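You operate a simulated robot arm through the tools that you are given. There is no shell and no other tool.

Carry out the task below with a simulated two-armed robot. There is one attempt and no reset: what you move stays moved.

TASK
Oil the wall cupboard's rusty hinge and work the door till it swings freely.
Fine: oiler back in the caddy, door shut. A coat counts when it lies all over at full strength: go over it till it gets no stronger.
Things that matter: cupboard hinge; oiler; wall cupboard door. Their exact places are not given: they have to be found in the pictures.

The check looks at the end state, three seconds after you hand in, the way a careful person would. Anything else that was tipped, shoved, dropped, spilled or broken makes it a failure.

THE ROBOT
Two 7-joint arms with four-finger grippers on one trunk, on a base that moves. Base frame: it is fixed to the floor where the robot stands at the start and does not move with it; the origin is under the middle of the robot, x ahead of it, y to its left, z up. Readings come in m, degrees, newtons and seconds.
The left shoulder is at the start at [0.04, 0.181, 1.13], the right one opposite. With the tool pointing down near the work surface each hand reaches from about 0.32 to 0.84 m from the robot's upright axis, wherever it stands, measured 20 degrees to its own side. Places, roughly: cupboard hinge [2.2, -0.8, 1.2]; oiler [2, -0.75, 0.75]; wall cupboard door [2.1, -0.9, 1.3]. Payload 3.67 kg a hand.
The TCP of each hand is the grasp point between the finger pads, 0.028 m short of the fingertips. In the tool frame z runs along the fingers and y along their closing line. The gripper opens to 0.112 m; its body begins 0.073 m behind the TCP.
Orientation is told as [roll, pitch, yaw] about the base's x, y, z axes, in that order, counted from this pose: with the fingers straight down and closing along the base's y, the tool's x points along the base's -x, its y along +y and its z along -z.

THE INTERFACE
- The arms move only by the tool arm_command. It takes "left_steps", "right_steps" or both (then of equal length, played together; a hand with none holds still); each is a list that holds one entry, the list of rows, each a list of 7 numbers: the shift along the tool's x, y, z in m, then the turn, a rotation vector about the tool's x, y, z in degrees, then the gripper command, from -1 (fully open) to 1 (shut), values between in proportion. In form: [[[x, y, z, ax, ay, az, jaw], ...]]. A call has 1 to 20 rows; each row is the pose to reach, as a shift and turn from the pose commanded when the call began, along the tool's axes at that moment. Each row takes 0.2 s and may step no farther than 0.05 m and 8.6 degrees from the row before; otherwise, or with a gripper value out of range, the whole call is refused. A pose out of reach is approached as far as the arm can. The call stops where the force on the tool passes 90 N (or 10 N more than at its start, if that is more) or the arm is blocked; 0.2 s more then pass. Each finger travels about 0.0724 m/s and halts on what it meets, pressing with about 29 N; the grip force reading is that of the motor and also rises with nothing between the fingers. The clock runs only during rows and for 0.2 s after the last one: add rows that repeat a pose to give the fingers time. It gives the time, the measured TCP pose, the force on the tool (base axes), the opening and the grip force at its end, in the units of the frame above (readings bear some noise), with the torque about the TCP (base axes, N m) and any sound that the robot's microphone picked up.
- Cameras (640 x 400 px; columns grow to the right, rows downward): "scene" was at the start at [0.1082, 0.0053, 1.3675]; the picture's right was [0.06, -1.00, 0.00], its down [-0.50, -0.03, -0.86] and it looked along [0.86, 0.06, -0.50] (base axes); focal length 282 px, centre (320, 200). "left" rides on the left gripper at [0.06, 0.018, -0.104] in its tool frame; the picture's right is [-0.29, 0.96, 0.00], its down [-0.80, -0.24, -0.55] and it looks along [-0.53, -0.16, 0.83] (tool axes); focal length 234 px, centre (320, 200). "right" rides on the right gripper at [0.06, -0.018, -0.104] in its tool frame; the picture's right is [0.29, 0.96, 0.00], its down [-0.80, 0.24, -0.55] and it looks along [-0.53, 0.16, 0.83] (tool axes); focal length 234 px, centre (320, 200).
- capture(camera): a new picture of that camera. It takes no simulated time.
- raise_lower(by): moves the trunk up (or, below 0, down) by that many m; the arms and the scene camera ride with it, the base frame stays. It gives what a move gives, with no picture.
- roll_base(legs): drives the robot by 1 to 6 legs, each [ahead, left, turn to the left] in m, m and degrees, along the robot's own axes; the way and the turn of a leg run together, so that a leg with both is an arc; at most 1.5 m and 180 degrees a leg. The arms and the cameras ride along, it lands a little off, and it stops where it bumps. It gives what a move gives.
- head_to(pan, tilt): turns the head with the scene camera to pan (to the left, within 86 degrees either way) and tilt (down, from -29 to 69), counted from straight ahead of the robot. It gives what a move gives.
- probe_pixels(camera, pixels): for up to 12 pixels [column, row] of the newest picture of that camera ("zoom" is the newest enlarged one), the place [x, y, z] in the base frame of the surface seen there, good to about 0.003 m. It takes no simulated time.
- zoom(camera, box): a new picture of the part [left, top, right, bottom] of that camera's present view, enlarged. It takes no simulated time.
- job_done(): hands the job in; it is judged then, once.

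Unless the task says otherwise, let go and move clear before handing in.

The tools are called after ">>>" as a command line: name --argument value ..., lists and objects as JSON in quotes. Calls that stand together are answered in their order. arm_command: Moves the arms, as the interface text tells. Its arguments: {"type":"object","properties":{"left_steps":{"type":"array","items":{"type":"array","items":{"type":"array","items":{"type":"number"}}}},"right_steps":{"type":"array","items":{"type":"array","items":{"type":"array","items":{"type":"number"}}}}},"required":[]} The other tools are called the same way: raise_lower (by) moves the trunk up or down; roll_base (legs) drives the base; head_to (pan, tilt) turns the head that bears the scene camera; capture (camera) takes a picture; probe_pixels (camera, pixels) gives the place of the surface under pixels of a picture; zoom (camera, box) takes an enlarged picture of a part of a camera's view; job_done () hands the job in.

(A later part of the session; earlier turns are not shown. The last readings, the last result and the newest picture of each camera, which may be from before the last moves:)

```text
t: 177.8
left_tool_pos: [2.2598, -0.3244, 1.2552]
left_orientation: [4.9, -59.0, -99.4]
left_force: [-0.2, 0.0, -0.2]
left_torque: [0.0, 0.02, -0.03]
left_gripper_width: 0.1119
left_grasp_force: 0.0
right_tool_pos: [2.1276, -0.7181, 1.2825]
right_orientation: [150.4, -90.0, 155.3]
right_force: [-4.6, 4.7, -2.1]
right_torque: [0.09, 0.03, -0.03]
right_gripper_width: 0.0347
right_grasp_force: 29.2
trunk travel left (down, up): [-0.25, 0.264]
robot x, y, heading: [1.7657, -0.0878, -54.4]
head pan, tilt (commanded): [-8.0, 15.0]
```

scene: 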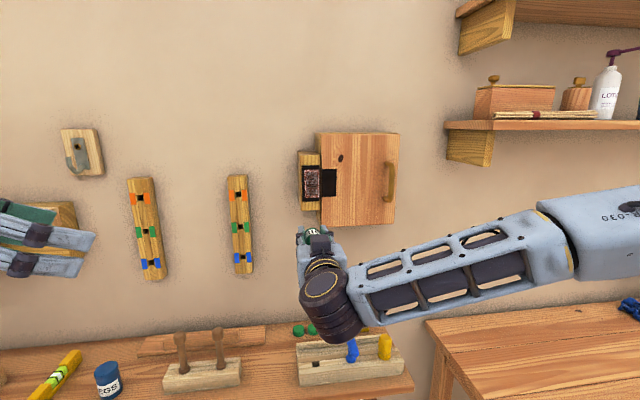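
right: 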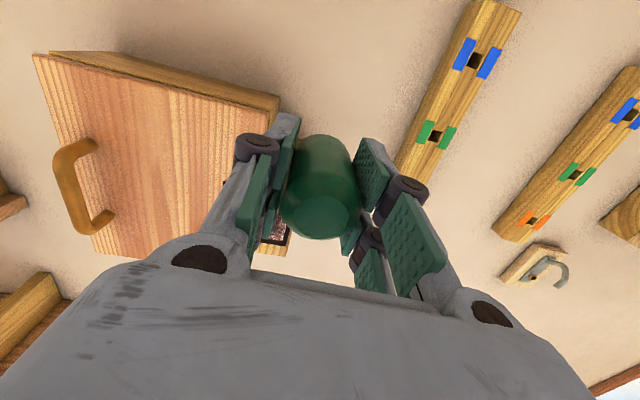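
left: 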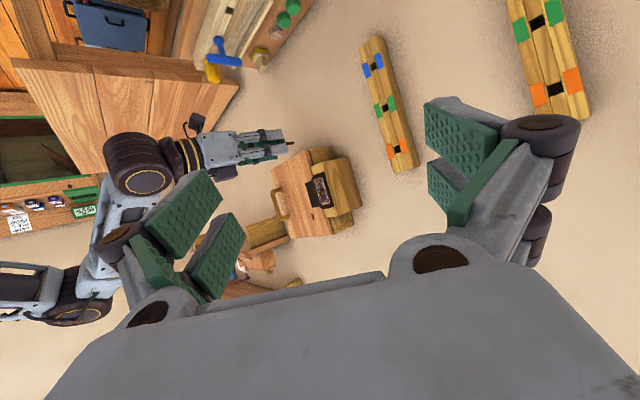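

About 6 N; ease 0.3 mm and do slow light passes on the left rim.

>>> arm_command --right_steps '[[[0.006, 0, -0.0003, 0, 0, 0, 1], [0.012, 0, -0.0003, 0, 0, 0, 1], [0.018, 0, -0.0003, 0, 0, 0, 1], [0.024, 0, -0.0003, 0, 0, 0, 1], [0.03, 0, -0.0002, 0, 0, 0, 1], [0.036, 0, -0.0002, 0, 0, 0, 1], [0.042, 0, -0.0002, 0, 0, 0, 1], [0.048, 0, -0.0001, 0, 0, 0, 1], [0.054, 0, -0.0001, 0, 0, 0, 1], [0.06, 0, -0.0001, 0, 0, 0, 1]]]'

>>> arm_command --right_steps '[[[-0.006, 0, 0, 0, 0, 0, 1], [-0.012, 0, 0, 0, 0, 0, 1], [-0.018, 0, 0, 0, 0, 0, 1], [-0.024, 0, 0, 0, 0, 0, 1], [-0.03, 0, -0.0001, 0, 0, 0, 1], [-0.036, 0, -0.0001, 0, 0, 0, 1], [-0.042, 0, -0.0001, 0, 0, 0, 1], [-0.048, 0, -0.0002, 0, 0, 0, 1], [-0.054, 0, -0.0002, 0, 0, 0, 1], [-0.06, 0, -0.0002, 0, 0, 0, 1]]]'

```text
t: 180.0
left_tool_pos: [2.2588, -0.323, 1.2564]
left_orientation: [5.0, -59.1, -99.5]
left_force: [-0.7, 0.0, -0.1]
left_torque: [-0.02, 0.02, -0.02]
left_gripper_width: 0.1118
left_grasp_force: 0.1
right_tool_pos: [2.1281, -0.7201, 1.2241]
right_orientation: [178.2, -89.8, 127.4]
right_force: [-5.3, 5.6, 2.7]
right_torque: [-0.12, -0.12, -0.08]
right_gripper_width: 0.035
right_grasp_force: 29.6
trunk travel left (down, up): [-0.25, 0.264]
robot x, y, heading: [1.7677, -0.094, -54.3]
head pan, tilt (commanded): [-8.0, 15.0]
```

```text
t: 182.2
left_tool_pos: [2.259, -0.324, 1.2552]
left_orientation: [4.9, -59.0, -99.3]
left_force: [0.7, -0.6, 0.3]
left_torque: [-0.02, -0.01, 0.02]
left_gripper_width: 0.1122
left_grasp_force: 0.1
right_tool_pos: [2.1283, -0.7196, 1.2829]
right_orientation: [-34.6, -90.0, -19.5]
right_force: [-2.4, 4.6, -2.5]
right_torque: [0.07, 0.07, 0.03]
right_gripper_width: 0.0348
right_grasp_force: 29.0
trunk travel left (down, up): [-0.25, 0.264]
robot x, y, heading: [1.7675, -0.0929, -54.5]
head pan, tilt (commanded): [-8.0, 15.0]
```

Forces 5-8 N; ease further and make two more slow double passes at lighter touch.

>>> arm_command --right_steps '[[[0.006, 0, -0.0003, 0, 0, 0, 1], [0.012, 0, -0.0003, 0, 0, 0, 1], [0.018, 0, -0.0003, 0, 0, 0, 1], [0.024, 0, -0.0003, 0, 0, 0, 1], [0.03, 0, -0.0003, 0, 0, 0, 1], [0.036, 0, -0.0003, 0, 0, 0, 1], [0.042, 0, -0.0003, 0, 0, 0, 1], [0.048, 0, -0.0003, 0, 0, 0, 1], [0.054, 0, -0.0003, 0, 0, 0, 1], [0.06, 0, -0.0003, 0, 0, 0, 1], [0.054, 0, -0.0003, 0, 0, 0, 1], [0.048, 0, -0.0003, 0, 0, 0, 1], [0.042, 0, -0.0003, 0, 0, 0, 1], [0.036, 0, -0.0003, 0, 0, 0, 1], [0.03, 0, -0.0003, 0, 0, 0, 1], [0.024, 0, -0.0003, 0, 0, 0, 1], [0.018, 0, -0.0003, 0, 0, 0, 1], [0.012, 0, -0.0003, 0, 0, 0, 1], [0.006, 0, -0.0003, 0, 0, 0, 1], [0, 0, -0.0003, 0, 0, 0, 1]]]'

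>>> arm_command --right_steps '[[[0.006, 0, 0, 0, 0, 0, 1], [0.012, 0, 0, 0, 0, 0, 1], [0.018, 0, 0, 0, 0, 0, 1], [0.024, 0, 0, 0, 0, 0, 1], [0.03, 0, 0, 0, 0, 0, 1], [0.036, 0, 0, 0, 0, 0, 1], [0.042, 0, 0, 0, 0, 0, 1], [0.048, 0, 0, 0, 0, 0, 1], [0.054, 0, 0, 0, 0, 0, 1], [0.06, 0, 0, 0, 0, 0, 1], [0.054, 0, 0, 0, 0, 0, 1], [0.048, 0, 0, 0, 0, 0, 1], [0.042, 0, 0, 0, 0, 0, 1], [0.036, 0, 0, 0, 0, 0, 1], [0.03, 0, 0, 0, 0, 0, 1], [0.024, 0, 0, 0, 0, 0, 1], [0.018, 0, 0, 0, 0, 0, 1], [0.012, 0, 0, 0, 0, 0, 1], [0.006, 0, 0, 0, 0, 0, 1], [0, 0, 0, 0, 0, 0, 1]]]'

>>> arm_command --right_steps '[[[0, 0, -0.01, 0, 0, 0, 1], [0.04, 0, -0.03, 0, 0, 0, 1], [0.08, 0, -0.05, 0, 0, 0, 1], [0.12, -0.007, -0.058, 0, 0, 0, 1], [0.132, -0.007, -0.058, 0, 0, 0, 1]]]'

>>> zoom --camera "scene" --box '[314, 168, 334, 184]'

>>> zoom --camera "scene" --box '[300, 160, 330, 205]'

```text
t: 186.4
left_tool_pos: [2.2594, -0.3239, 1.2561]
left_orientation: [4.9, -59.0, -99.3]
left_force: [-0.2, -0.6, 0.4]
left_torque: [0.0, -0.03, -0.01]
left_gripper_width: 0.1121
left_grasp_force: 0.0
right_tool_pos: [2.1269, -0.7192, 1.2825]
right_orientation: [-126.6, -90.1, 72.2]
right_force: [-2.7, 1.9, -1.0]
right_torque: [0.05, -0.01, -0.03]
right_gripper_width: 0.0348
right_grasp_force: 29.4
trunk travel left (down, up): [-0.25, 0.264]
robot x, y, heading: [1.7702, -0.09, -54.5]
head pan, tilt (commanded): [-8.0, 15.0]
```

```text
t: 190.6
left_tool_pos: [2.2597, -0.3239, 1.2554]
left_orientation: [4.9, -59.0, -99.3]
left_force: [-0.3, 0.5, -0.5]
left_torque: [0.02, 0.0, 0.02]
left_gripper_width: 0.1121
left_grasp_force: 0.0
right_tool_pos: [2.1281, -0.7179, 1.2831]
right_orientation: [-36.0, -90.0, -18.3]
right_force: [-0.2, -0.6, -1.3]
right_torque: [0.01, 0.01, -0.04]
right_gripper_width: 0.0348
right_grasp_force: 29.2
trunk travel left (down, up): [-0.25, 0.264]
robot x, y, heading: [1.7657, -0.0893, -54.5]
head pan, tilt (commanded): [-8.0, 15.0]
```

```text
t: 191.8
left_tool_pos: [2.26, -0.3252, 1.2544]
left_orientation: [4.8, -59.0, -99.2]
left_force: [-0.1, -0.5, 0.0]
left_torque: [0.01, 0.0, 0.0]
left_gripper_width: 0.1122
left_grasp_force: 0.0
right_tool_pos: [2.0873, -0.6754, 1.1509]
right_orientation: [54.4, -90.1, -108.8]
right_force: [-0.2, -0.8, -1.6]
right_torque: [-0.04, 0.0, -0.01]
right_gripper_width: 0.0346
right_grasp_force: 28.9
trunk travel left (down, up): [-0.25, 0.264]
robot x, y, heading: [1.7672, -0.0892, -54.4]
head pan, tilt (commanded): [-8.0, 15.0]
```

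```text
16.00 times, centred on (324, 176) of scene
```

zoom: 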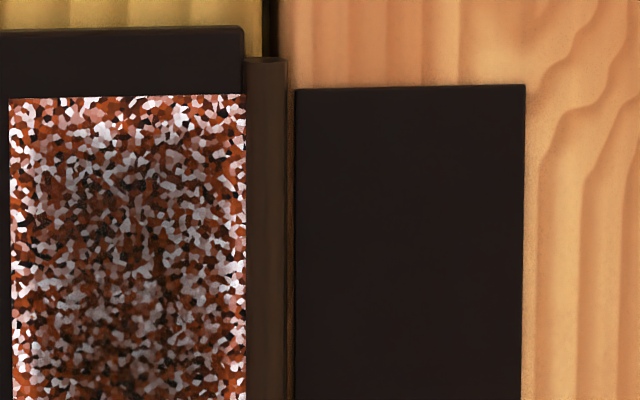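

```text
8.89 times, centred on (315, 182) of scene
```

zoom: 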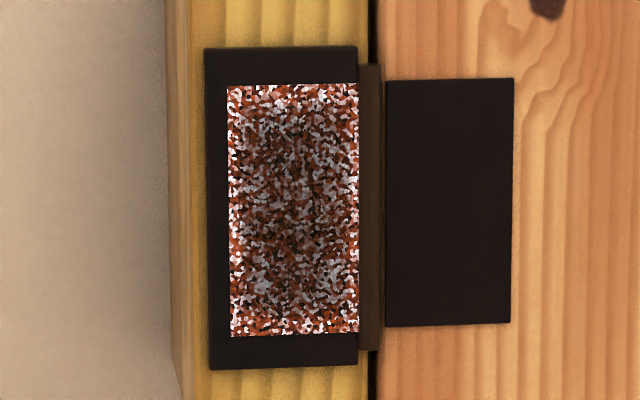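

No asymmetry: the left rim stays as light as the right one whatever I do, so the light rim looks like a soft border of the drawn coat, and the coat "gets no stronger" anywhere I go over it. To be thorough I'll still cover the right column, top and bottom strips with firm contact.

>>> arm_command --right_steps '[[[-0.03, -0.008, 0, 0, 0, 0, 1], [-0.06, -0.016, 0, 0, 0, 0, 1], [-0.09, -0.023, 0.01, 0, 0, 0, 1], [-0.12, -0.023, 0.03, 0, 0, 0, 1], [-0.13, -0.023, 0.045, 0, 0, 0, 1], [-0.13, -0.023, 0.055, 0, 0, 0, 1], [-0.13, -0.023, 0.0588, 0, 0, 0, 1], [-0.13, -0.023, 0.0592, 0, 0, 0, 1]]]'

```text
t: 193.6
left_tool_pos: [2.2593, -0.3242, 1.2546]
left_orientation: [4.9, -59.1, -99.3]
left_force: [0.1, -0.3, 0.0]
left_torque: [0.01, 0.0, -0.03]
left_gripper_width: 0.1122
left_grasp_force: 0.0
right_tool_pos: [2.1035, -0.737, 1.2812]
right_orientation: [-94.3, -90.0, 40.0]
right_force: [-1.1, 1.9, -1.8]
right_torque: [-0.01, 0.02, 0.04]
right_gripper_width: 0.0351
right_grasp_force: 29.3
trunk travel left (down, up): [-0.25, 0.264]
robot x, y, heading: [1.7679, -0.0908, -54.2]
head pan, tilt (commanded): [-8.0, 15.0]
```

Contact at the right column (2 N). Three passes there with firmer press, shifting slightly inwards each time.

>>> arm_command --right_steps '[[[0, 0, 0.0006, 0, 0, 0, 1], [0.0105, 0, 0.0007, 0, 0, 0, 1], [0.021, 0, 0.0008, 0, 0, 0, 1], [0.0315, 0, 0.0009, 0, 0, 0, 1], [0.042, 0, 0.001, 0, 0, 0, 1], [0.0525, 0, 0.0011, 0, 0, 0, 1], [0.063, 0, 0.0012, 0, 0, 0, 1], [0.063, 0.003, 0.0012, 0, 0, 0, 1], [0.0525, 0.003, 0.0011, 0, 0, 0, 1], [0.042, 0.003, 0.001, 0, 0, 0, 1], [0.0315, 0.003, 0.0009, 0, 0, 0, 1], [0.021, 0.003, 0.0008, 0, 0, 0, 1], [0.0105, 0.003, 0.0007, 0, 0, 0, 1], [-0.001, 0.003, 0.0006, 0, 0, 0, 1], [-0.001, 0.001, 0.0006, 0, 0, 0, 1], [0.012, 0.001, 0.0007, 0, 0, 0, 1], [0.025, 0.001, 0.0008, 0, 0, 0, 1], [0.038, 0.001, 0.001, 0, 0, 0, 1], [0.051, 0.001, 0.0011, 0, 0, 0, 1], [0.063, 0.001, 0.0012, 0, 0, 0, 1]]]'

>>> arm_command --right_steps '[[[-0.012, 0.005, -0.0001, 0, 0, 0, 1], [-0.025, 0.005, -0.0002, 0, 0, 0, 1], [-0.038, 0.005, -0.0003, 0, 0, 0, 1], [-0.051, 0.005, -0.0005, 0, 0, 0, 1], [-0.064, 0.005, -0.0006, 0, 0, 0, 1], [-0.064, 0.012, -0.0005, 0, 0, 0, 1], [-0.064, 0.019, -0.0004, 0, 0, 0, 1], [-0.064, 0.026, -0.0003, 0, 0, 0, 1], [-0.064, 0.029, -0.0003, 0, 0, 0, 1], [-0.061, 0.022, -0.0003, 0, 0, 0, 1], [-0.061, 0.015, -0.0004, 0, 0, 0, 1], [-0.061, 0.008, -0.0005, 0, 0, 0, 1], [-0.061, 0.001, -0.0005, 0, 0, 0, 1], [-0.063, 0.008, -0.0005, 0, 0, 0, 1], [-0.063, 0.015, -0.0004, 0, 0, 0, 1], [-0.063, 0.022, -0.0003, 0, 0, 0, 1], [-0.063, 0.029, -0.0003, 0, 0, 0, 1]]]'

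>>> zoom --camera "left" --box '[319, 175, 329, 205]'

```text
t: 197.8
left_tool_pos: [2.259, -0.3229, 1.2557]
left_orientation: [5.0, -59.1, -99.3]
left_force: [0.0, -0.5, 0.0]
left_torque: [0.02, -0.02, 0.0]
left_gripper_width: 0.1121
left_grasp_force: 0.1
right_tool_pos: [2.1044, -0.7366, 1.2183]
right_orientation: [-179.8, -89.9, 125.4]
right_force: [-3.7, 4.2, -0.1]
right_torque: [-0.09, -0.08, -0.04]
right_gripper_width: 0.0351
right_grasp_force: 28.8
trunk travel left (down, up): [-0.25, 0.264]
robot x, y, heading: [1.7715, -0.0917, -54.4]
head pan, tilt (commanded): [-8.0, 15.0]
```

```text
t: 201.4
left_tool_pos: [2.2588, -0.3229, 1.254]
left_orientation: [4.9, -59.0, -99.3]
left_force: [0.8, 0.7, -0.6]
left_torque: [-0.02, -0.04, -0.06]
left_gripper_width: 0.112
left_grasp_force: 0.1
right_tool_pos: [2.1266, -0.7213, 1.282]
right_orientation: [-172.5, -90.0, 118.0]
right_force: [-3.2, 2.4, -1.3]
right_torque: [0.0, 0.02, -0.12]
right_gripper_width: 0.0349
right_grasp_force: 29.1
trunk travel left (down, up): [-0.25, 0.264]
robot x, y, heading: [1.7716, -0.0897, -54.4]
head pan, tilt (commanded): [-8.0, 15.0]
```

```text
13.33 times, centred on (324, 190) of left
```

zoom: 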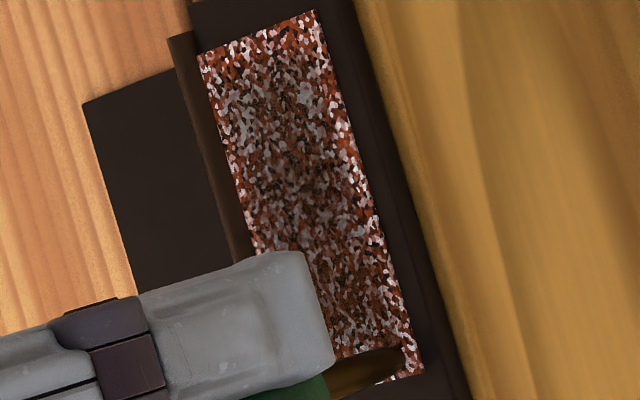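

Now a clean look again after retracting.

>>> arm_command --right_steps '[[[0, 0, -0.01, 0, 0, 0, 1], [0.04, 0, -0.03, 0, 0, 0, 1], [0.08, -0.004, -0.05, 0, 0, 0, 1], [0.12, -0.006, -0.058, 0, 0, 0, 1], [0.131, -0.006, -0.058, 0, 0, 0, 1]]]'

>>> zoom --camera "scene" --box '[314, 168, 334, 184]'

>>> zoom --camera "scene" --box '[314, 184, 334, 200]'

>>> zoom --camera "scene" --box '[300, 160, 330, 205]'

>>> zoom --camera "left" --box '[319, 175, 329, 205]'

```text
t: 202.6
left_tool_pos: [2.2596, -0.3263, 1.2548]
left_orientation: [4.9, -59.0, -99.3]
left_force: [-0.8, 0.6, -0.6]
left_torque: [0.02, -0.01, -0.02]
left_gripper_width: 0.1122
left_grasp_force: 0.0
right_tool_pos: [2.0912, -0.6773, 1.1491]
right_orientation: [73.5, -89.9, -128.0]
right_force: [1.8, 0.2, -0.4]
right_torque: [0.0, 0.01, -0.02]
right_gripper_width: 0.0349
right_grasp_force: 28.9
trunk travel left (down, up): [-0.25, 0.264]
robot x, y, heading: [1.7715, -0.0895, -54.3]
head pan, tilt (commanded): [-8.0, 15.0]
```

```text
16.00 times, centred on (324, 176) of scene
```

zoom: 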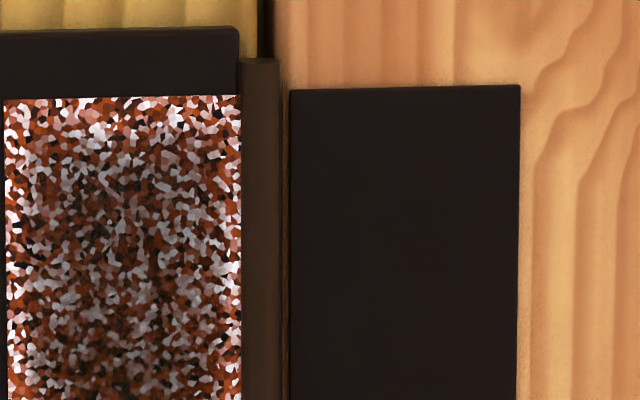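

```text
16.00 times, centred on (324, 192) of scene
```

zoom: 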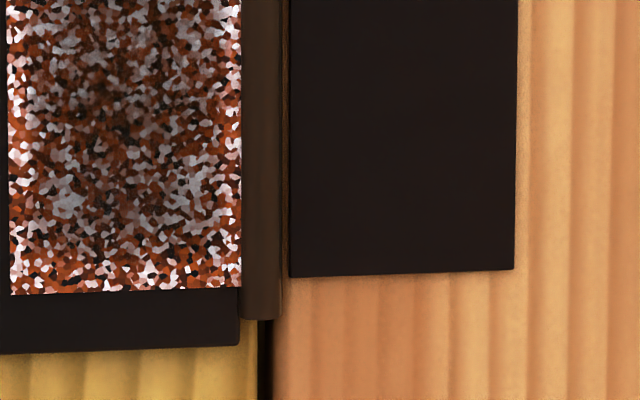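

```text
8.89 times, centred on (315, 182) of scene
```

zoom: 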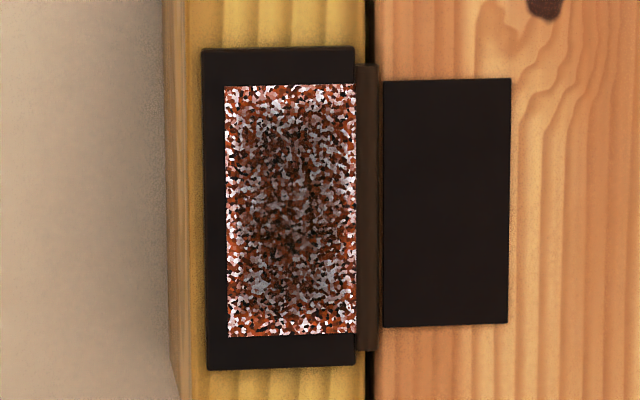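

```text
13.33 times, centred on (324, 190) of left
```

zoom: 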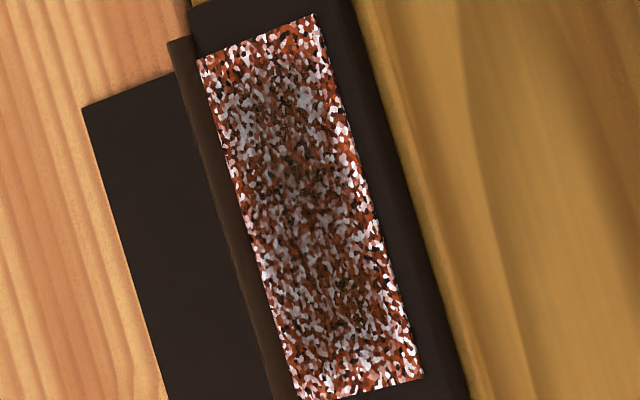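

Now there is an asymmetry: the right rim (first zoom x 215-240) has become darker than the left rim (x 5-30). So strokes 11-14 mm right of centre do work, and my left strokes may have been off the patch. I'll re-measure the patch edges precisely.

>>> zoom --camera "scene" --box '[300, 160, 330, 205]'

>>> probe_pixels --camera "zoom" --pixels '[[229, 130], [229, 210], [230, 300], [290, 130], [290, 210], [290, 300], [352, 130], [352, 210], [352, 300], [215, 210], [366, 210], [290, 90]]'

>>> probe_pixels --camera "zoom" --pixels '[[290, 330], [290, 60], [290, 350], [232, 90], [350, 90], [232, 330], [350, 330], [260, 210], [320, 210], [206, 210], [380, 210], [400, 210]]'

```text
8.89 times, centred on (315, 182) of scene
```

zoom: 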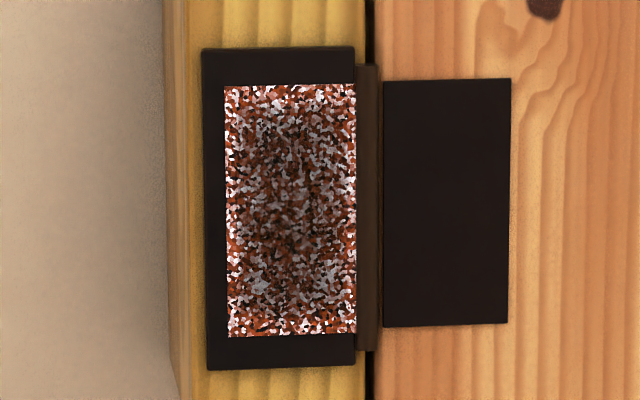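

```text
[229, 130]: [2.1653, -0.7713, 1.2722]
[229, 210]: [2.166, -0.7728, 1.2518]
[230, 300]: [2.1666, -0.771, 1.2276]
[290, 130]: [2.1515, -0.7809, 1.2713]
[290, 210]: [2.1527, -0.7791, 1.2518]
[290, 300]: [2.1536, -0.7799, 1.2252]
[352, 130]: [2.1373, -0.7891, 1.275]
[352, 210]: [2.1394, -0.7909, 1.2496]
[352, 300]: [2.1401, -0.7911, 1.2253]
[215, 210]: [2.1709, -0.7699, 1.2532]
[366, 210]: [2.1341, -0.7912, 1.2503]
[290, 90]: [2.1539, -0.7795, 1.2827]
```

```text
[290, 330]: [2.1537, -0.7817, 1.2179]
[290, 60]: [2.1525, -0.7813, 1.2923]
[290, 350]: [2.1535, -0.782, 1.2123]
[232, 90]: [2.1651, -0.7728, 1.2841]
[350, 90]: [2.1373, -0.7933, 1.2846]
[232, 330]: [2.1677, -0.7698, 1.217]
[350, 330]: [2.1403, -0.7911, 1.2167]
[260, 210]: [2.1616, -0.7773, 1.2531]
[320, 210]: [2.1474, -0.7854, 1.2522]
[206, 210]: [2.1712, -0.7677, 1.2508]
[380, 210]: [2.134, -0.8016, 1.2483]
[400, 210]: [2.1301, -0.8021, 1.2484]
```

Key finding: the patch really spans s 1.2796-1.3144 and z 1.216-1.284 - a bit smaller than I took it, so my "left rim" and "top" strokes ran off its edge. I'll now stroke the left side a few mm inside the edge.

>>> arm_command --right_steps '[[[-0.03, 0.001, 0, 0, 0, 0, 1], [-0.06, 0.002, 0, 0, 0, 0, 1], [-0.09, 0.003, 0.01, 0, 0, 0, 1], [-0.12, 0.003, 0.03, 0, 0, 0, 1], [-0.128, 0.003, 0.045, 0, 0, 0, 1], [-0.128, 0.003, 0.055, 0, 0, 0, 1], [-0.128, 0.003, 0.058, 0, 0, 0, 1], [-0.128, 0.003, 0.0582, 0, 0, 0, 1]]]'

```text
t: 204.4
left_tool_pos: [2.2597, -0.323, 1.2541]
left_orientation: [5.1, -59.0, -99.2]
left_force: [0.6, 0.0, 0.2]
left_torque: [0.0, -0.01, 0.02]
left_gripper_width: 0.1122
left_grasp_force: 0.1
right_tool_pos: [2.1251, -0.723, 1.2779]
right_orientation: [168.3, -90.0, 137.3]
right_force: [-5.6, 5.0, -2.6]
right_torque: [0.12, 0.1, -0.08]
right_gripper_width: 0.0351
right_grasp_force: 29.0
trunk travel left (down, up): [-0.25, 0.264]
robot x, y, heading: [1.772, -0.0918, -54.4]
head pan, tilt (commanded): [-8.0, 15.0]
```

At s≈1.309 with 7.5 N. Slow pass down, then up 1.5 mm further left.

>>> arm_command --right_steps '[[[0.006, 0, 0, 0, 0, 0, 1], [0.012, 0, 0, 0, 0, 0, 1], [0.018, 0, 0, 0, 0, 0, 1], [0.024, 0, 0, 0, 0, 0, 1], [0.03, 0, 0, 0, 0, 0, 1], [0.036, 0, 0, 0, 0, 0, 1], [0.042, 0, 0, 0, 0, 0, 1], [0.048, 0, 0, 0, 0, 0, 1], [0.054, 0, 0, 0, 0, 0, 1], [0.059, 0, 0, 0, 0, 0, 1], [0.054, 0.0015, 0, 0, 0, 0, 1], [0.048, 0.0015, 0, 0, 0, 0, 1], [0.042, 0.0015, 0, 0, 0, 0, 1], [0.036, 0.0015, 0, 0, 0, 0, 1], [0.03, 0.0015, 0, 0, 0, 0, 1], [0.024, 0.0015, 0, 0, 0, 0, 1], [0.018, 0.0015, 0, 0, 0, 0, 1], [0.012, 0.0015, 0, 0, 0, 0, 1], [0.006, 0.0015, 0, 0, 0, 0, 1], [0, 0.0015, 0, 0, 0, 0, 1]]]'

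>>> arm_command --right_steps '[[[0, 0, -0.01, 0, 0, 0, 1], [0.04, 0, -0.03, 0, 0, 0, 1], [0.08, 0, -0.05, 0, 0, 0, 1], [0.12, -0.002, -0.058, 0, 0, 0, 1], [0.128, -0.0025, -0.058, 0, 0, 0, 1]]]'

>>> zoom --camera "scene" --box '[314, 168, 334, 184]'

>>> zoom --camera "scene" --box '[300, 160, 330, 205]'

```text
t: 208.6
left_tool_pos: [2.2589, -0.3238, 1.2547]
left_orientation: [5.0, -59.0, -99.4]
left_force: [-0.2, 0.0, -0.1]
left_torque: [0.02, -0.02, -0.01]
left_gripper_width: 0.1122
left_grasp_force: 0.1
right_tool_pos: [2.1264, -0.7207, 1.2784]
right_orientation: [167.7, -89.9, 137.9]
right_force: [-7.3, 10.2, -4.2]
right_torque: [0.15, 0.14, -0.07]
right_gripper_width: 0.0349
right_grasp_force: 29.0
trunk travel left (down, up): [-0.25, 0.264]
robot x, y, heading: [1.7683, -0.0914, -54.2]
head pan, tilt (commanded): [-8.0, 15.0]
```

```text
t: 209.8
left_tool_pos: [2.2602, -0.3245, 1.2543]
left_orientation: [4.8, -59.0, -99.3]
left_force: [-0.7, -0.6, 0.4]
left_torque: [0.0, 0.05, -0.03]
left_gripper_width: 0.1121
left_grasp_force: 0.1
right_tool_pos: [2.0922, -0.6782, 1.1492]
right_orientation: [82.1, -89.9, -136.5]
right_force: [-0.2, 0.0, -1.0]
right_torque: [0.02, -0.01, 0.05]
right_gripper_width: 0.0349
right_grasp_force: 28.7
trunk travel left (down, up): [-0.25, 0.264]
robot x, y, heading: [1.7701, -0.0912, -54.2]
head pan, tilt (commanded): [-8.0, 15.0]
```

```text
16.00 times, centred on (324, 176) of scene
```

zoom: 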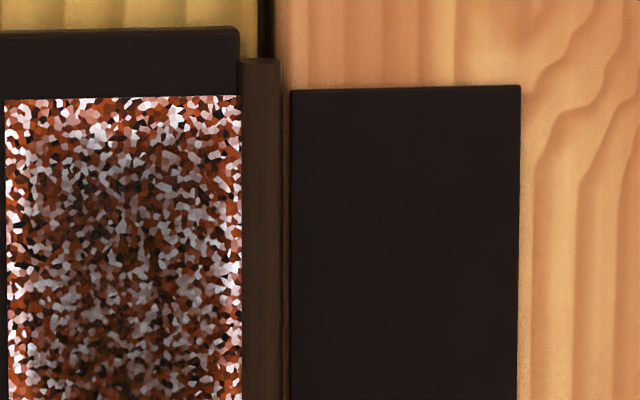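

```text
8.89 times, centred on (315, 182) of scene
```

zoom: 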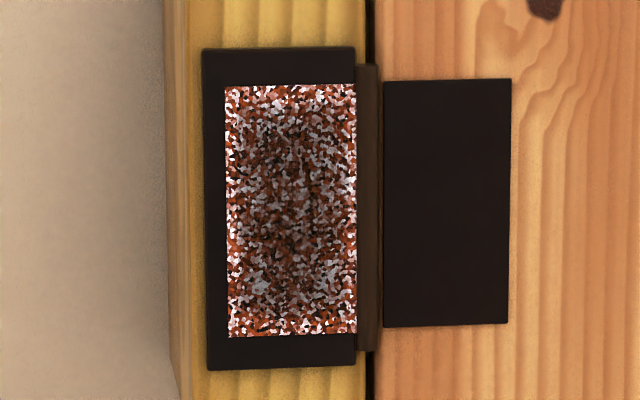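

I still can't see the rim change. For a much finer look I'll back the right hand away and bring the left-hand camera closer to the patch.

>>> arm_command --right_steps '[[[0.02, -0.03, -0.04, 0, 0, 0, 1], [0.04, -0.06, -0.08, 0, 0, 0, 1], [0.04, -0.09, -0.12, 0, 0, 0, 1], [0.04, -0.1, -0.15, 0, 0, 0, 1]]]'

>>> arm_command --left_steps '[[[-0.02, 0, 0.035, 0, 0, 0, -1], [-0.04, 0, 0.07, 0, 0, 0, -1], [-0.06, 0, 0.105, 0, 0, 0, -1], [-0.08, 0, 0.14, 0, 0, 0, -1], [-0.1, 0, 0.175, 0, 0, 0, -1], [-0.1, 0, 0.175, 0, 0, 0, -1]]]'

>>> capture --camera "left"

>>> capture --camera "scene"

```text
refused: row 1 steps farther than a row can; nothing moved
```

```text
t: 211.2
left_tool_pos: [2.2408, -0.5242, 1.2519]
left_orientation: [4.9, -58.9, -99.3]
left_force: [-0.2, 0.1, 0.3]
left_torque: [0.0, 0.01, 0.0]
left_gripper_width: 0.1121
left_grasp_force: 0.1
right_tool_pos: [2.0913, -0.6769, 1.1516]
right_orientation: [-113.4, -90.0, 59.0]
right_force: [0.6, 0.4, -0.5]
right_torque: [0.03, 0.04, -0.03]
right_gripper_width: 0.0351
right_grasp_force: 28.7
trunk travel left (down, up): [-0.25, 0.264]
robot x, y, heading: [1.7698, -0.0918, -54.6]
head pan, tilt (commanded): [-8.0, 15.0]
```

```text
taken
```

left: 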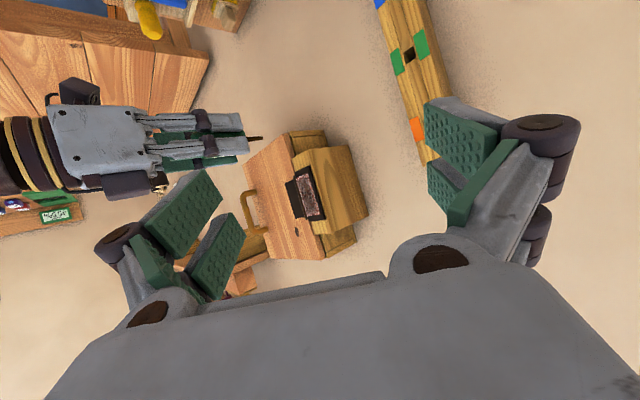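

```text
taken
```

scene: 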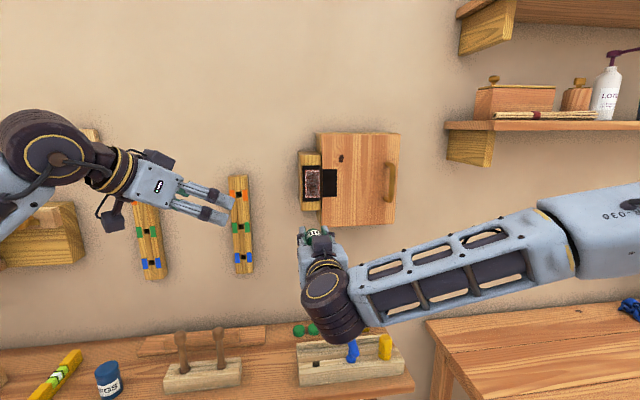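

The left camera is nearer now, patch at (308,195), with no touching. Zoom at the maximum.

>>> zoom --camera "left" --box '[292, 167, 328, 190]'

>>> zoom --camera "left" --box '[292, 195, 328, 218]'

```text
16.00 times, centred on (310, 178) of left
```

zoom: 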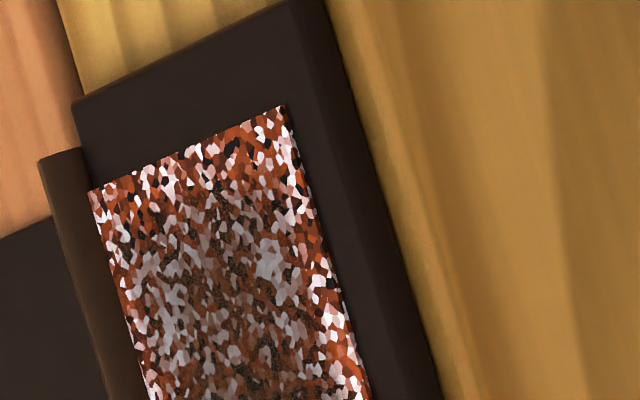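

```text
16.00 times, centred on (310, 206) of left
```

zoom: 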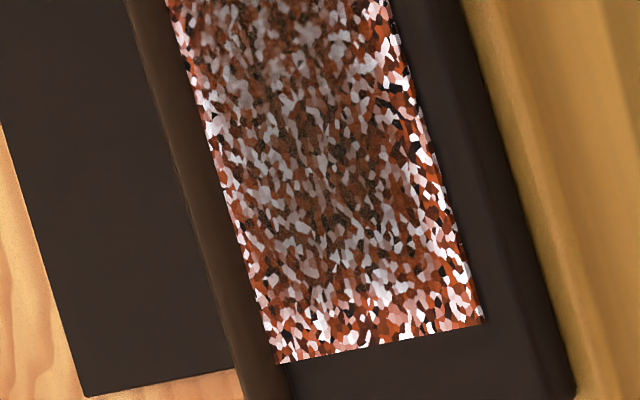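

Now the grain of the oil film is visible: fine dark mottling inside (zoom 1 around 230,270), a clean bright rim, and the top ~10 mm (zoom 2 rows 230-350) hardly coated. With this better view I'll stroke the top zone in firm contact and watch it.

>>> arm_command --right_steps '[[[-0.03, -0.003, 0, 0, 0, 0, 1], [-0.06, -0.006, 0, 0, 0, 0, 1], [-0.09, -0.01, 0.01, 0, 0, 0, 1], [-0.12, -0.01, 0.03, 0, 0, 0, 1], [-0.1225, -0.01, 0.045, 0, 0, 0, 1], [-0.1225, -0.01, 0.055, 0, 0, 0, 1], [-0.1225, -0.01, 0.058, 0, 0, 0, 1], [-0.1225, -0.01, 0.0586, 0, 0, 0, 1]]]'

>>> zoom --camera "left" --box '[292, 195, 328, 218]'

```text
t: 213.0
left_tool_pos: [2.2398, -0.5237, 1.2527]
left_orientation: [4.9, -59.0, -99.2]
left_force: [1.0, -0.6, 0.2]
left_torque: [0.0, -0.02, -0.01]
left_gripper_width: 0.1118
left_grasp_force: 0.1
right_tool_pos: [2.116, -0.7289, 1.2736]
right_orientation: [-90.1, -90.1, 35.7]
right_force: [-6.5, 6.5, -2.6]
right_torque: [0.11, 0.1, -0.07]
right_gripper_width: 0.0347
right_grasp_force: 29.9
trunk travel left (down, up): [-0.25, 0.264]
robot x, y, heading: [1.7693, -0.0871, -54.2]
head pan, tilt (commanded): [-8.0, 15.0]
```

```text
16.00 times, centred on (310, 206) of left
```

zoom: 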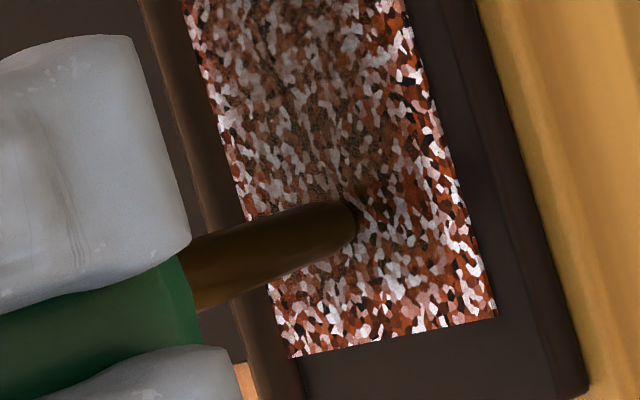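

Very good view: the rounded spout end (355,215) touches at the patch's upper middle with 9 N. Stroke up and down between here and the top edge a few times, then look.

>>> arm_command --right_steps '[[[-0.004, 0, 0, 0, 0, 0, 1], [-0.008, 0, 0, 0, 0, 0, 1], [-0.004, 0.001, 0, 0, 0, 0, 1], [0, 0.002, 0, 0, 0, 0, 1], [-0.004, 0.003, 0, 0, 0, 0, 1], [-0.008, 0.004, 0, 0, 0, 0, 1], [-0.004, 0.005, 0, 0, 0, 0, 1], [0, 0.006, 0, 0, 0, 0, 1], [-0.004, 0.007, 0, 0, 0, 0, 1], [-0.008, 0.008, 0, 0, 0, 0, 1], [-0.004, 0.006, 0, 0, 0, 0, 1], [0, 0.004, 0, 0, 0, 0, 1], [-0.004, 0.003, 0, 0, 0, 0, 1], [-0.008, 0.002, 0, 0, 0, 0, 1], [-0.004, 0.001, 0, 0, 0, 0, 1], [0, 0, 0, 0, 0, 0, 1], [0.01, 0, 0, 0, 0, 0, 1], [0.022, 0, 0.0002, 0, 0, 0, 1], [0.034, 0, 0.0003, 0, 0, 0, 1]]]'

>>> zoom --camera "left" --box '[292, 195, 328, 218]'

```text
t: 217.0
left_tool_pos: [2.2386, -0.5226, 1.2538]
left_orientation: [5.0, -59.1, -99.4]
left_force: [-0.9, 0.5, 0.4]
left_torque: [-0.05, 0.01, -0.02]
left_gripper_width: 0.112
left_grasp_force: 0.1
right_tool_pos: [2.1155, -0.7278, 1.2396]
right_orientation: [-174.4, -89.8, 119.9]
right_force: [-7.6, 10.3, 4.7]
right_torque: [-0.29, -0.18, -0.03]
right_gripper_width: 0.0349
right_grasp_force: 29.0
trunk travel left (down, up): [-0.25, 0.264]
robot x, y, heading: [1.7698, -0.0895, -54.3]
head pan, tilt (commanded): [-8.0, 15.0]
```

```text
16.00 times, centred on (310, 206) of left
```

zoom: 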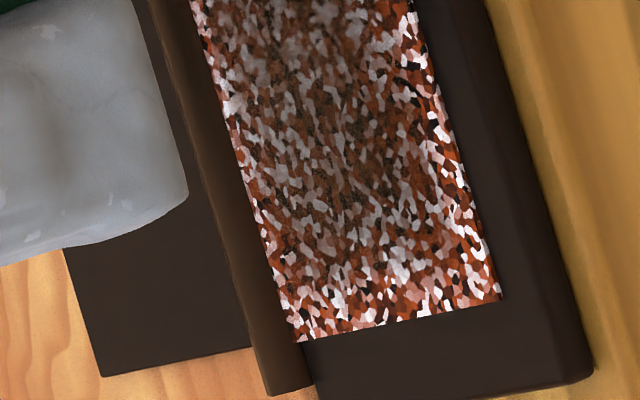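

The fine dark mottling has now crept up to row ~265 (it ended near 230 relative to the edge before), so strokes do coat locally. To see how dark full strength is, I'll scrub one small spot heavily at mid-patch and compare it with its surroundings.

>>> arm_command --right_steps '[[[0.004, 0, 0, 0, 0, 0, 1], [0, 0, 0, 0, 0, 0, 1], [-0.004, 0, 0, 0, 0, 0, 1], [0, 0, 0, 0, 0, 0, 1], [0.004, 0, 0, 0, 0, 0, 1], [0, 0, 0, 0, 0, 0, 1], [-0.004, 0, 0, 0, 0, 0, 1], [0, 0, 0, 0, 0, 0, 1], [0.004, 0, 0, 0, 0, 0, 1], [0, 0, 0, 0, 0, 0, 1], [-0.004, 0, 0, 0, 0, 0, 1], [0, 0, 0, 0, 0, 0, 1], [0.004, 0, 0, 0, 0, 0, 1], [0, 0, 0, 0, 0, 0, 1], [-0.004, 0, 0, 0, 0, 0, 1], [0, 0, 0, 0, 0, 0, 1], [0.004, 0, 0, 0, 0, 0, 1], [0, 0, 0, 0, 0, 0, 1], [-0.004, 0, 0, 0, 0, 0, 1], [0, 0, 0, 0, 0, 0, 1]]]'

>>> arm_command --right_steps '[[[0, 0, -0.01, 0, 0, 0, 1], [0.03, 0, -0.03, 0, 0, 0, 1], [0.06, 0, -0.05, 0, 0, 0, 1], [0.09, 0, -0.058, 0, 0, 0, 1]]]'

>>> zoom --camera "left" --box '[292, 167, 328, 190]'

>>> zoom --camera "left" --box '[292, 188, 328, 211]'

```text
t: 221.2
left_tool_pos: [2.2401, -0.523, 1.2541]
left_orientation: [5.0, -59.1, -99.3]
left_force: [-0.4, 0.2, -0.4]
left_torque: [0.0, -0.01, -0.01]
left_gripper_width: 0.1122
left_grasp_force: 0.0
right_tool_pos: [2.1173, -0.7285, 1.2413]
right_orientation: [175.5, -89.7, 130.3]
right_force: [-6.3, 8.5, 3.1]
right_torque: [-0.19, -0.14, -0.02]
right_gripper_width: 0.0348
right_grasp_force: 28.8
trunk travel left (down, up): [-0.25, 0.264]
robot x, y, heading: [1.77, -0.089, -54.5]
head pan, tilt (commanded): [-8.0, 15.0]
```

```text
t: 222.2
left_tool_pos: [2.2412, -0.5255, 1.251]
left_orientation: [4.9, -58.9, -99.2]
left_force: [0.6, -0.2, 0.0]
left_torque: [-0.01, 0.0, 0.0]
left_gripper_width: 0.1116
left_grasp_force: 0.0
right_tool_pos: [2.085, -0.6814, 1.1488]
right_orientation: [174.2, -90.0, 131.4]
right_force: [0.0, -0.1, -0.9]
right_torque: [-0.02, -0.01, -0.02]
right_gripper_width: 0.035
right_grasp_force: 28.9
trunk travel left (down, up): [-0.25, 0.264]
robot x, y, heading: [1.7687, -0.0882, -54.4]
head pan, tilt (commanded): [-8.0, 15.0]
```

```text
16.00 times, centred on (310, 178) of left
```

zoom: 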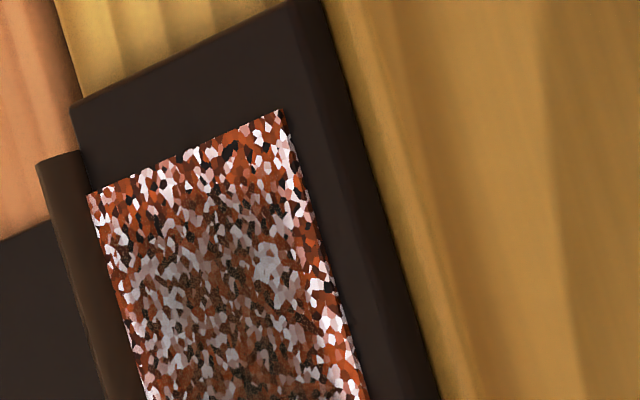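

```text
16.00 times, centred on (310, 200) of left
```

zoom: 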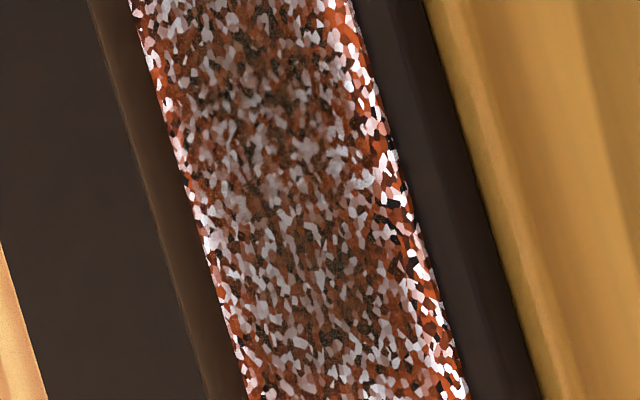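

The scrubbed spot (second zoom around 280,120) is visibly darker and smoother than its surroundings - so the coat does build up, just slowly. I'll try faster full-height strokes (more rubbing distance per call) and compare.

>>> arm_command --right_steps '[[[-0.04, 0, 0, 0, 0, 0, 1], [-0.075, 0, 0.02, 0, 0, 0, 1], [-0.075, 0, 0.045, 0, 0, 0, 1], [-0.075, 0, 0.055, 0, 0, 0, 1], [-0.075, 0, 0.0585, 0, 0, 0, 1], [-0.103, 0, 0.0585, 0, 0, 0, 1], [-0.13, 0, 0.0583, 0, 0, 0, 1], [-0.103, 0, 0.0585, 0, 0, 0, 1], [-0.075, 0, 0.0587, 0, 0, 0, 1], [-0.103, 0, 0.0585, 0, 0, 0, 1], [-0.13, 0, 0.0583, 0, 0, 0, 1], [-0.103, 0, 0.0585, 0, 0, 0, 1], [-0.075, 0, 0.0587, 0, 0, 0, 1], [-0.103, 0, 0.0585, 0, 0, 0, 1], [-0.13, 0, 0.0583, 0, 0, 0, 1], [-0.103, 0, 0.0585, 0, 0, 0, 1], [-0.075, 0, 0.0587, 0, 0, 0, 1], [-0.103, 0, 0.0585, 0, 0, 0, 1], [-0.13, 0, 0.0583, 0, 0, 0, 1]]]'

>>> zoom --camera "left" --box '[292, 188, 328, 211]'

```text
t: 226.2
left_tool_pos: [2.2392, -0.5248, 1.2523]
left_orientation: [4.9, -59.1, -99.4]
left_force: [0.0, -0.2, 0.1]
left_torque: [0.01, 0.03, -0.02]
left_gripper_width: 0.112
left_grasp_force: 0.1
right_tool_pos: [2.1165, -0.7302, 1.2791]
right_orientation: [179.3, -89.9, 126.4]
right_force: [-8.1, 11.6, -3.4]
right_torque: [0.17, 0.11, -0.08]
right_gripper_width: 0.0351
right_grasp_force: 29.0
trunk travel left (down, up): [-0.25, 0.264]
robot x, y, heading: [1.7688, -0.091, -54.1]
head pan, tilt (commanded): [-8.0, 15.0]
```

```text
16.00 times, centred on (310, 200) of left
```

zoom: 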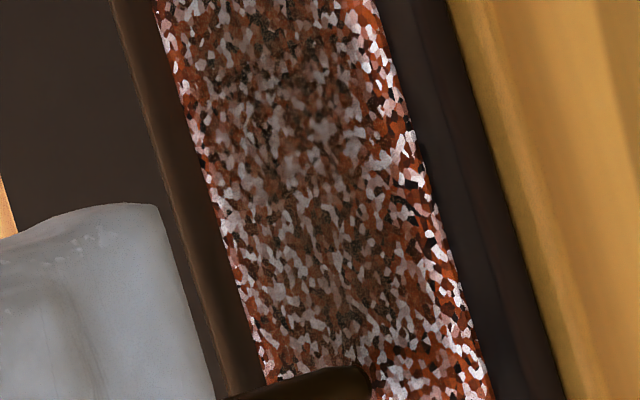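

>>> arm_command --right_steps '[[[0, 0, -0.01, 0, 0, 0, 1], [0.04, 0, -0.03, 0, 0, 0, 1], [0.08, 0, -0.05, 0, 0, 0, 1], [0.12, 0, -0.058, 0, 0, 0, 1], [0.13, 0, -0.058, 0, 0, 0, 1]]]'

>>> zoom --camera "left" --box '[292, 167, 328, 190]'

>>> zoom --camera "left" --box '[292, 188, 328, 211]'

>>> zoom --camera "left" --box '[276, 160, 340, 232]'

```text
t: 227.4
left_tool_pos: [2.2401, -0.5256, 1.2512]
left_orientation: [4.9, -59.1, -99.4]
left_force: [-0.2, -0.4, 0.2]
left_torque: [0.02, -0.02, -0.01]
left_gripper_width: 0.1121
left_grasp_force: 0.0
right_tool_pos: [2.085, -0.6826, 1.1492]
right_orientation: [67.8, -90.0, -122.2]
right_force: [0.8, 0.2, -1.8]
right_torque: [-0.01, 0.02, 0.02]
right_gripper_width: 0.0351
right_grasp_force: 29.3
trunk travel left (down, up): [-0.25, 0.264]
robot x, y, heading: [1.7694, -0.0908, -54.5]
head pan, tilt (commanded): [-8.0, 15.0]
```

```text
16.00 times, centred on (310, 178) of left
```

zoom: 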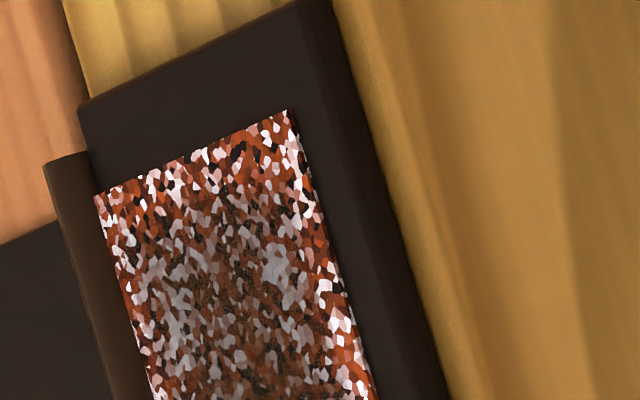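

```text
16.00 times, centred on (310, 200) of left
```

zoom: 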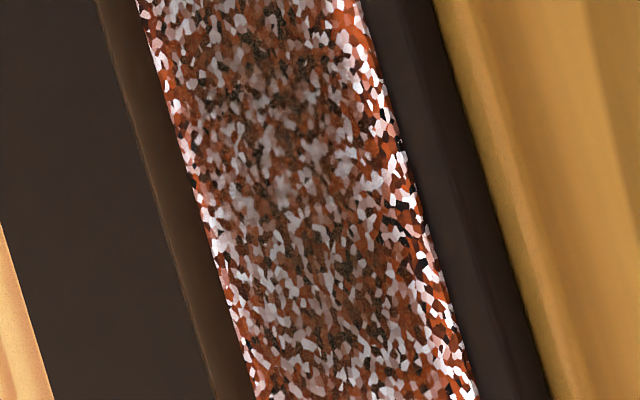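

```text
5.56 times, centred on (308, 196) of left
```

zoom: 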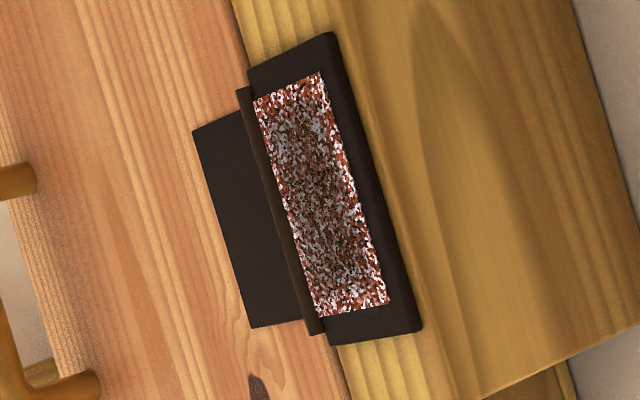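

Growth is slow but real along the centre line. I'll test whether more force speeds it up: fast short strokes at one place with about 20-25 N.

>>> arm_command --right_steps '[[[-0.04, 0, 0, 0, 0, 0, 1], [-0.08, 0, 0.02, 0, 0, 0, 1], [-0.09, 0, 0.045, 0, 0, 0, 1], [-0.09, 0, 0.055, 0, 0, 0, 1], [-0.09, 0, 0.0585, 0, 0, 0, 1], [-0.09, 0, 0.0597, 0, 0, 0, 1], [-0.1, 0, 0.0597, 0, 0, 0, 1], [-0.08, 0, 0.0597, 0, 0, 0, 1], [-0.1, 0, 0.0597, 0, 0, 0, 1], [-0.08, 0, 0.0597, 0, 0, 0, 1], [-0.1, 0, 0.0597, 0, 0, 0, 1], [-0.08, 0, 0.0597, 0, 0, 0, 1], [-0.1, 0, 0.0597, 0, 0, 0, 1], [-0.08, 0, 0.0597, 0, 0, 0, 1], [-0.1, 0, 0.0597, 0, 0, 0, 1], [-0.08, 0, 0.0597, 0, 0, 0, 1], [-0.1, 0, 0.0597, 0, 0, 0, 1], [-0.08, 0, 0.0597, 0, 0, 0, 1], [-0.1, 0, 0.0597, 0, 0, 0, 1], [-0.08, 0, 0.0597, 0, 0, 0, 1]]]'

>>> arm_command --right_steps '[[[0, 0, -0.012, 0, 0, 0, 1], [0.03, 0, -0.035, 0, 0, 0, 1], [0.06, 0, -0.055, 0, 0, 0, 1], [0.08, 0, -0.0597, 0, 0, 0, 1], [0.08, 0, -0.0597, 0, 0, 0, 1]]]'

>>> zoom --camera "left" --box '[292, 178, 328, 201]'

>>> zoom --camera "left" --box '[276, 160, 340, 232]'

```text
t: 231.6
left_tool_pos: [2.2379, -0.5214, 1.2537]
left_orientation: [5.1, -59.1, -99.4]
left_force: [0.8, -0.4, -0.7]
left_torque: [-0.02, 0.0, 0.0]
left_gripper_width: 0.1119
left_grasp_force: 0.0
right_tool_pos: [2.1176, -0.7302, 1.232]
right_orientation: [175.5, -89.6, 130.1]
right_force: [-9.4, 14.6, 5.0]
right_torque: [-0.35, -0.26, 0.06]
right_gripper_width: 0.0348
right_grasp_force: 29.4
trunk travel left (down, up): [-0.25, 0.264]
robot x, y, heading: [1.7668, -0.0933, -54.2]
head pan, tilt (commanded): [-8.0, 15.0]
```

```text
t: 232.8
left_tool_pos: [2.2406, -0.5255, 1.2523]
left_orientation: [4.9, -59.0, -99.4]
left_force: [0.4, 0.9, 0.2]
left_torque: [-0.02, 0.0, 0.02]
left_gripper_width: 0.1118
left_grasp_force: 0.2
right_tool_pos: [2.0862, -0.6853, 1.146]
right_orientation: [65.5, -90.1, -120.0]
right_force: [0.0, -0.1, -1.0]
right_torque: [0.02, 0.01, -0.02]
right_gripper_width: 0.0349
right_grasp_force: 28.8
trunk travel left (down, up): [-0.25, 0.264]
robot x, y, heading: [1.7679, -0.0919, -54.5]
head pan, tilt (commanded): [-8.0, 15.0]
```

```text
16.00 times, centred on (310, 190) of left
```

zoom: 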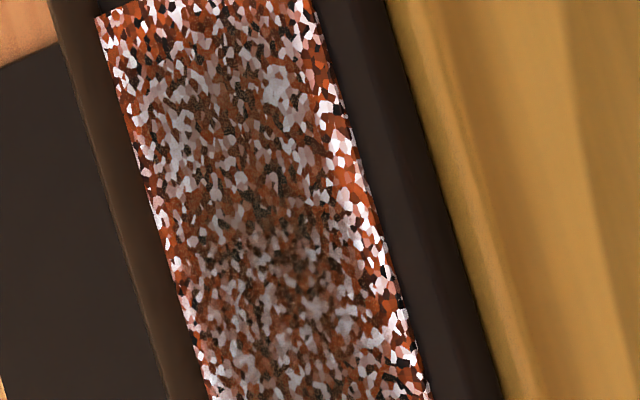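

```text
5.56 times, centred on (308, 196) of left
```

zoom: 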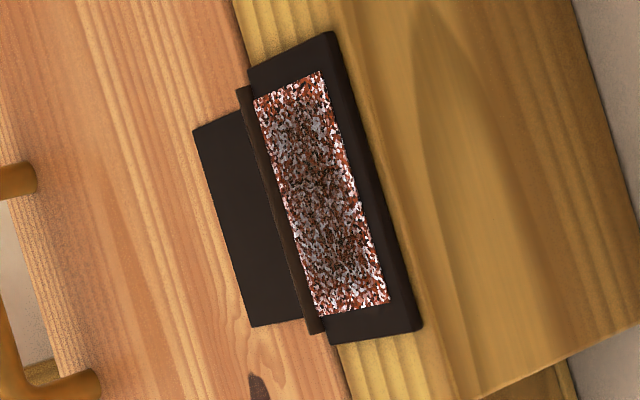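

The heavily scrubbed place is no darker than the rest, so the interior really is at full strength; what's missing is only the rim. I'll look closely at the top end again, where I stroked right up to the edge.

>>> zoom --camera "left" --box '[295, 200, 331, 223]'

>>> probe_pixels --camera "zoom" --pixels '[[240, 300], [430, 270], [340, 285], [330, 250], [320, 200], [400, 200], [220, 200], [310, 150], [395, 150], [205, 130], [380, 130], [345, 300]]'

```text
16.00 times, centred on (313, 212) of left
```

zoom: 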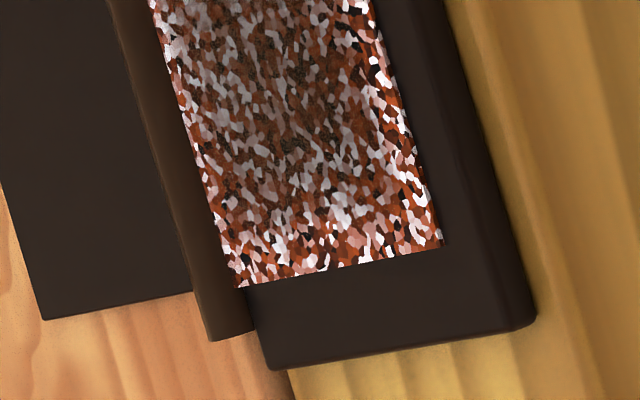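

```text
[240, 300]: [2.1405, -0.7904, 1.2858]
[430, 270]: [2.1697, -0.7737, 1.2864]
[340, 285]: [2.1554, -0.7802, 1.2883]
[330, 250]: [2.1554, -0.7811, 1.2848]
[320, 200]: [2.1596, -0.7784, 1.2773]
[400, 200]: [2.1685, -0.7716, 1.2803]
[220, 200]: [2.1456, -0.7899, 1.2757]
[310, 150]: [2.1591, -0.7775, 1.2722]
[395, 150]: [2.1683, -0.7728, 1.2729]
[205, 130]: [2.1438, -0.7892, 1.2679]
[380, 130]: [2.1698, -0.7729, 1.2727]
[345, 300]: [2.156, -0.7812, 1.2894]
```

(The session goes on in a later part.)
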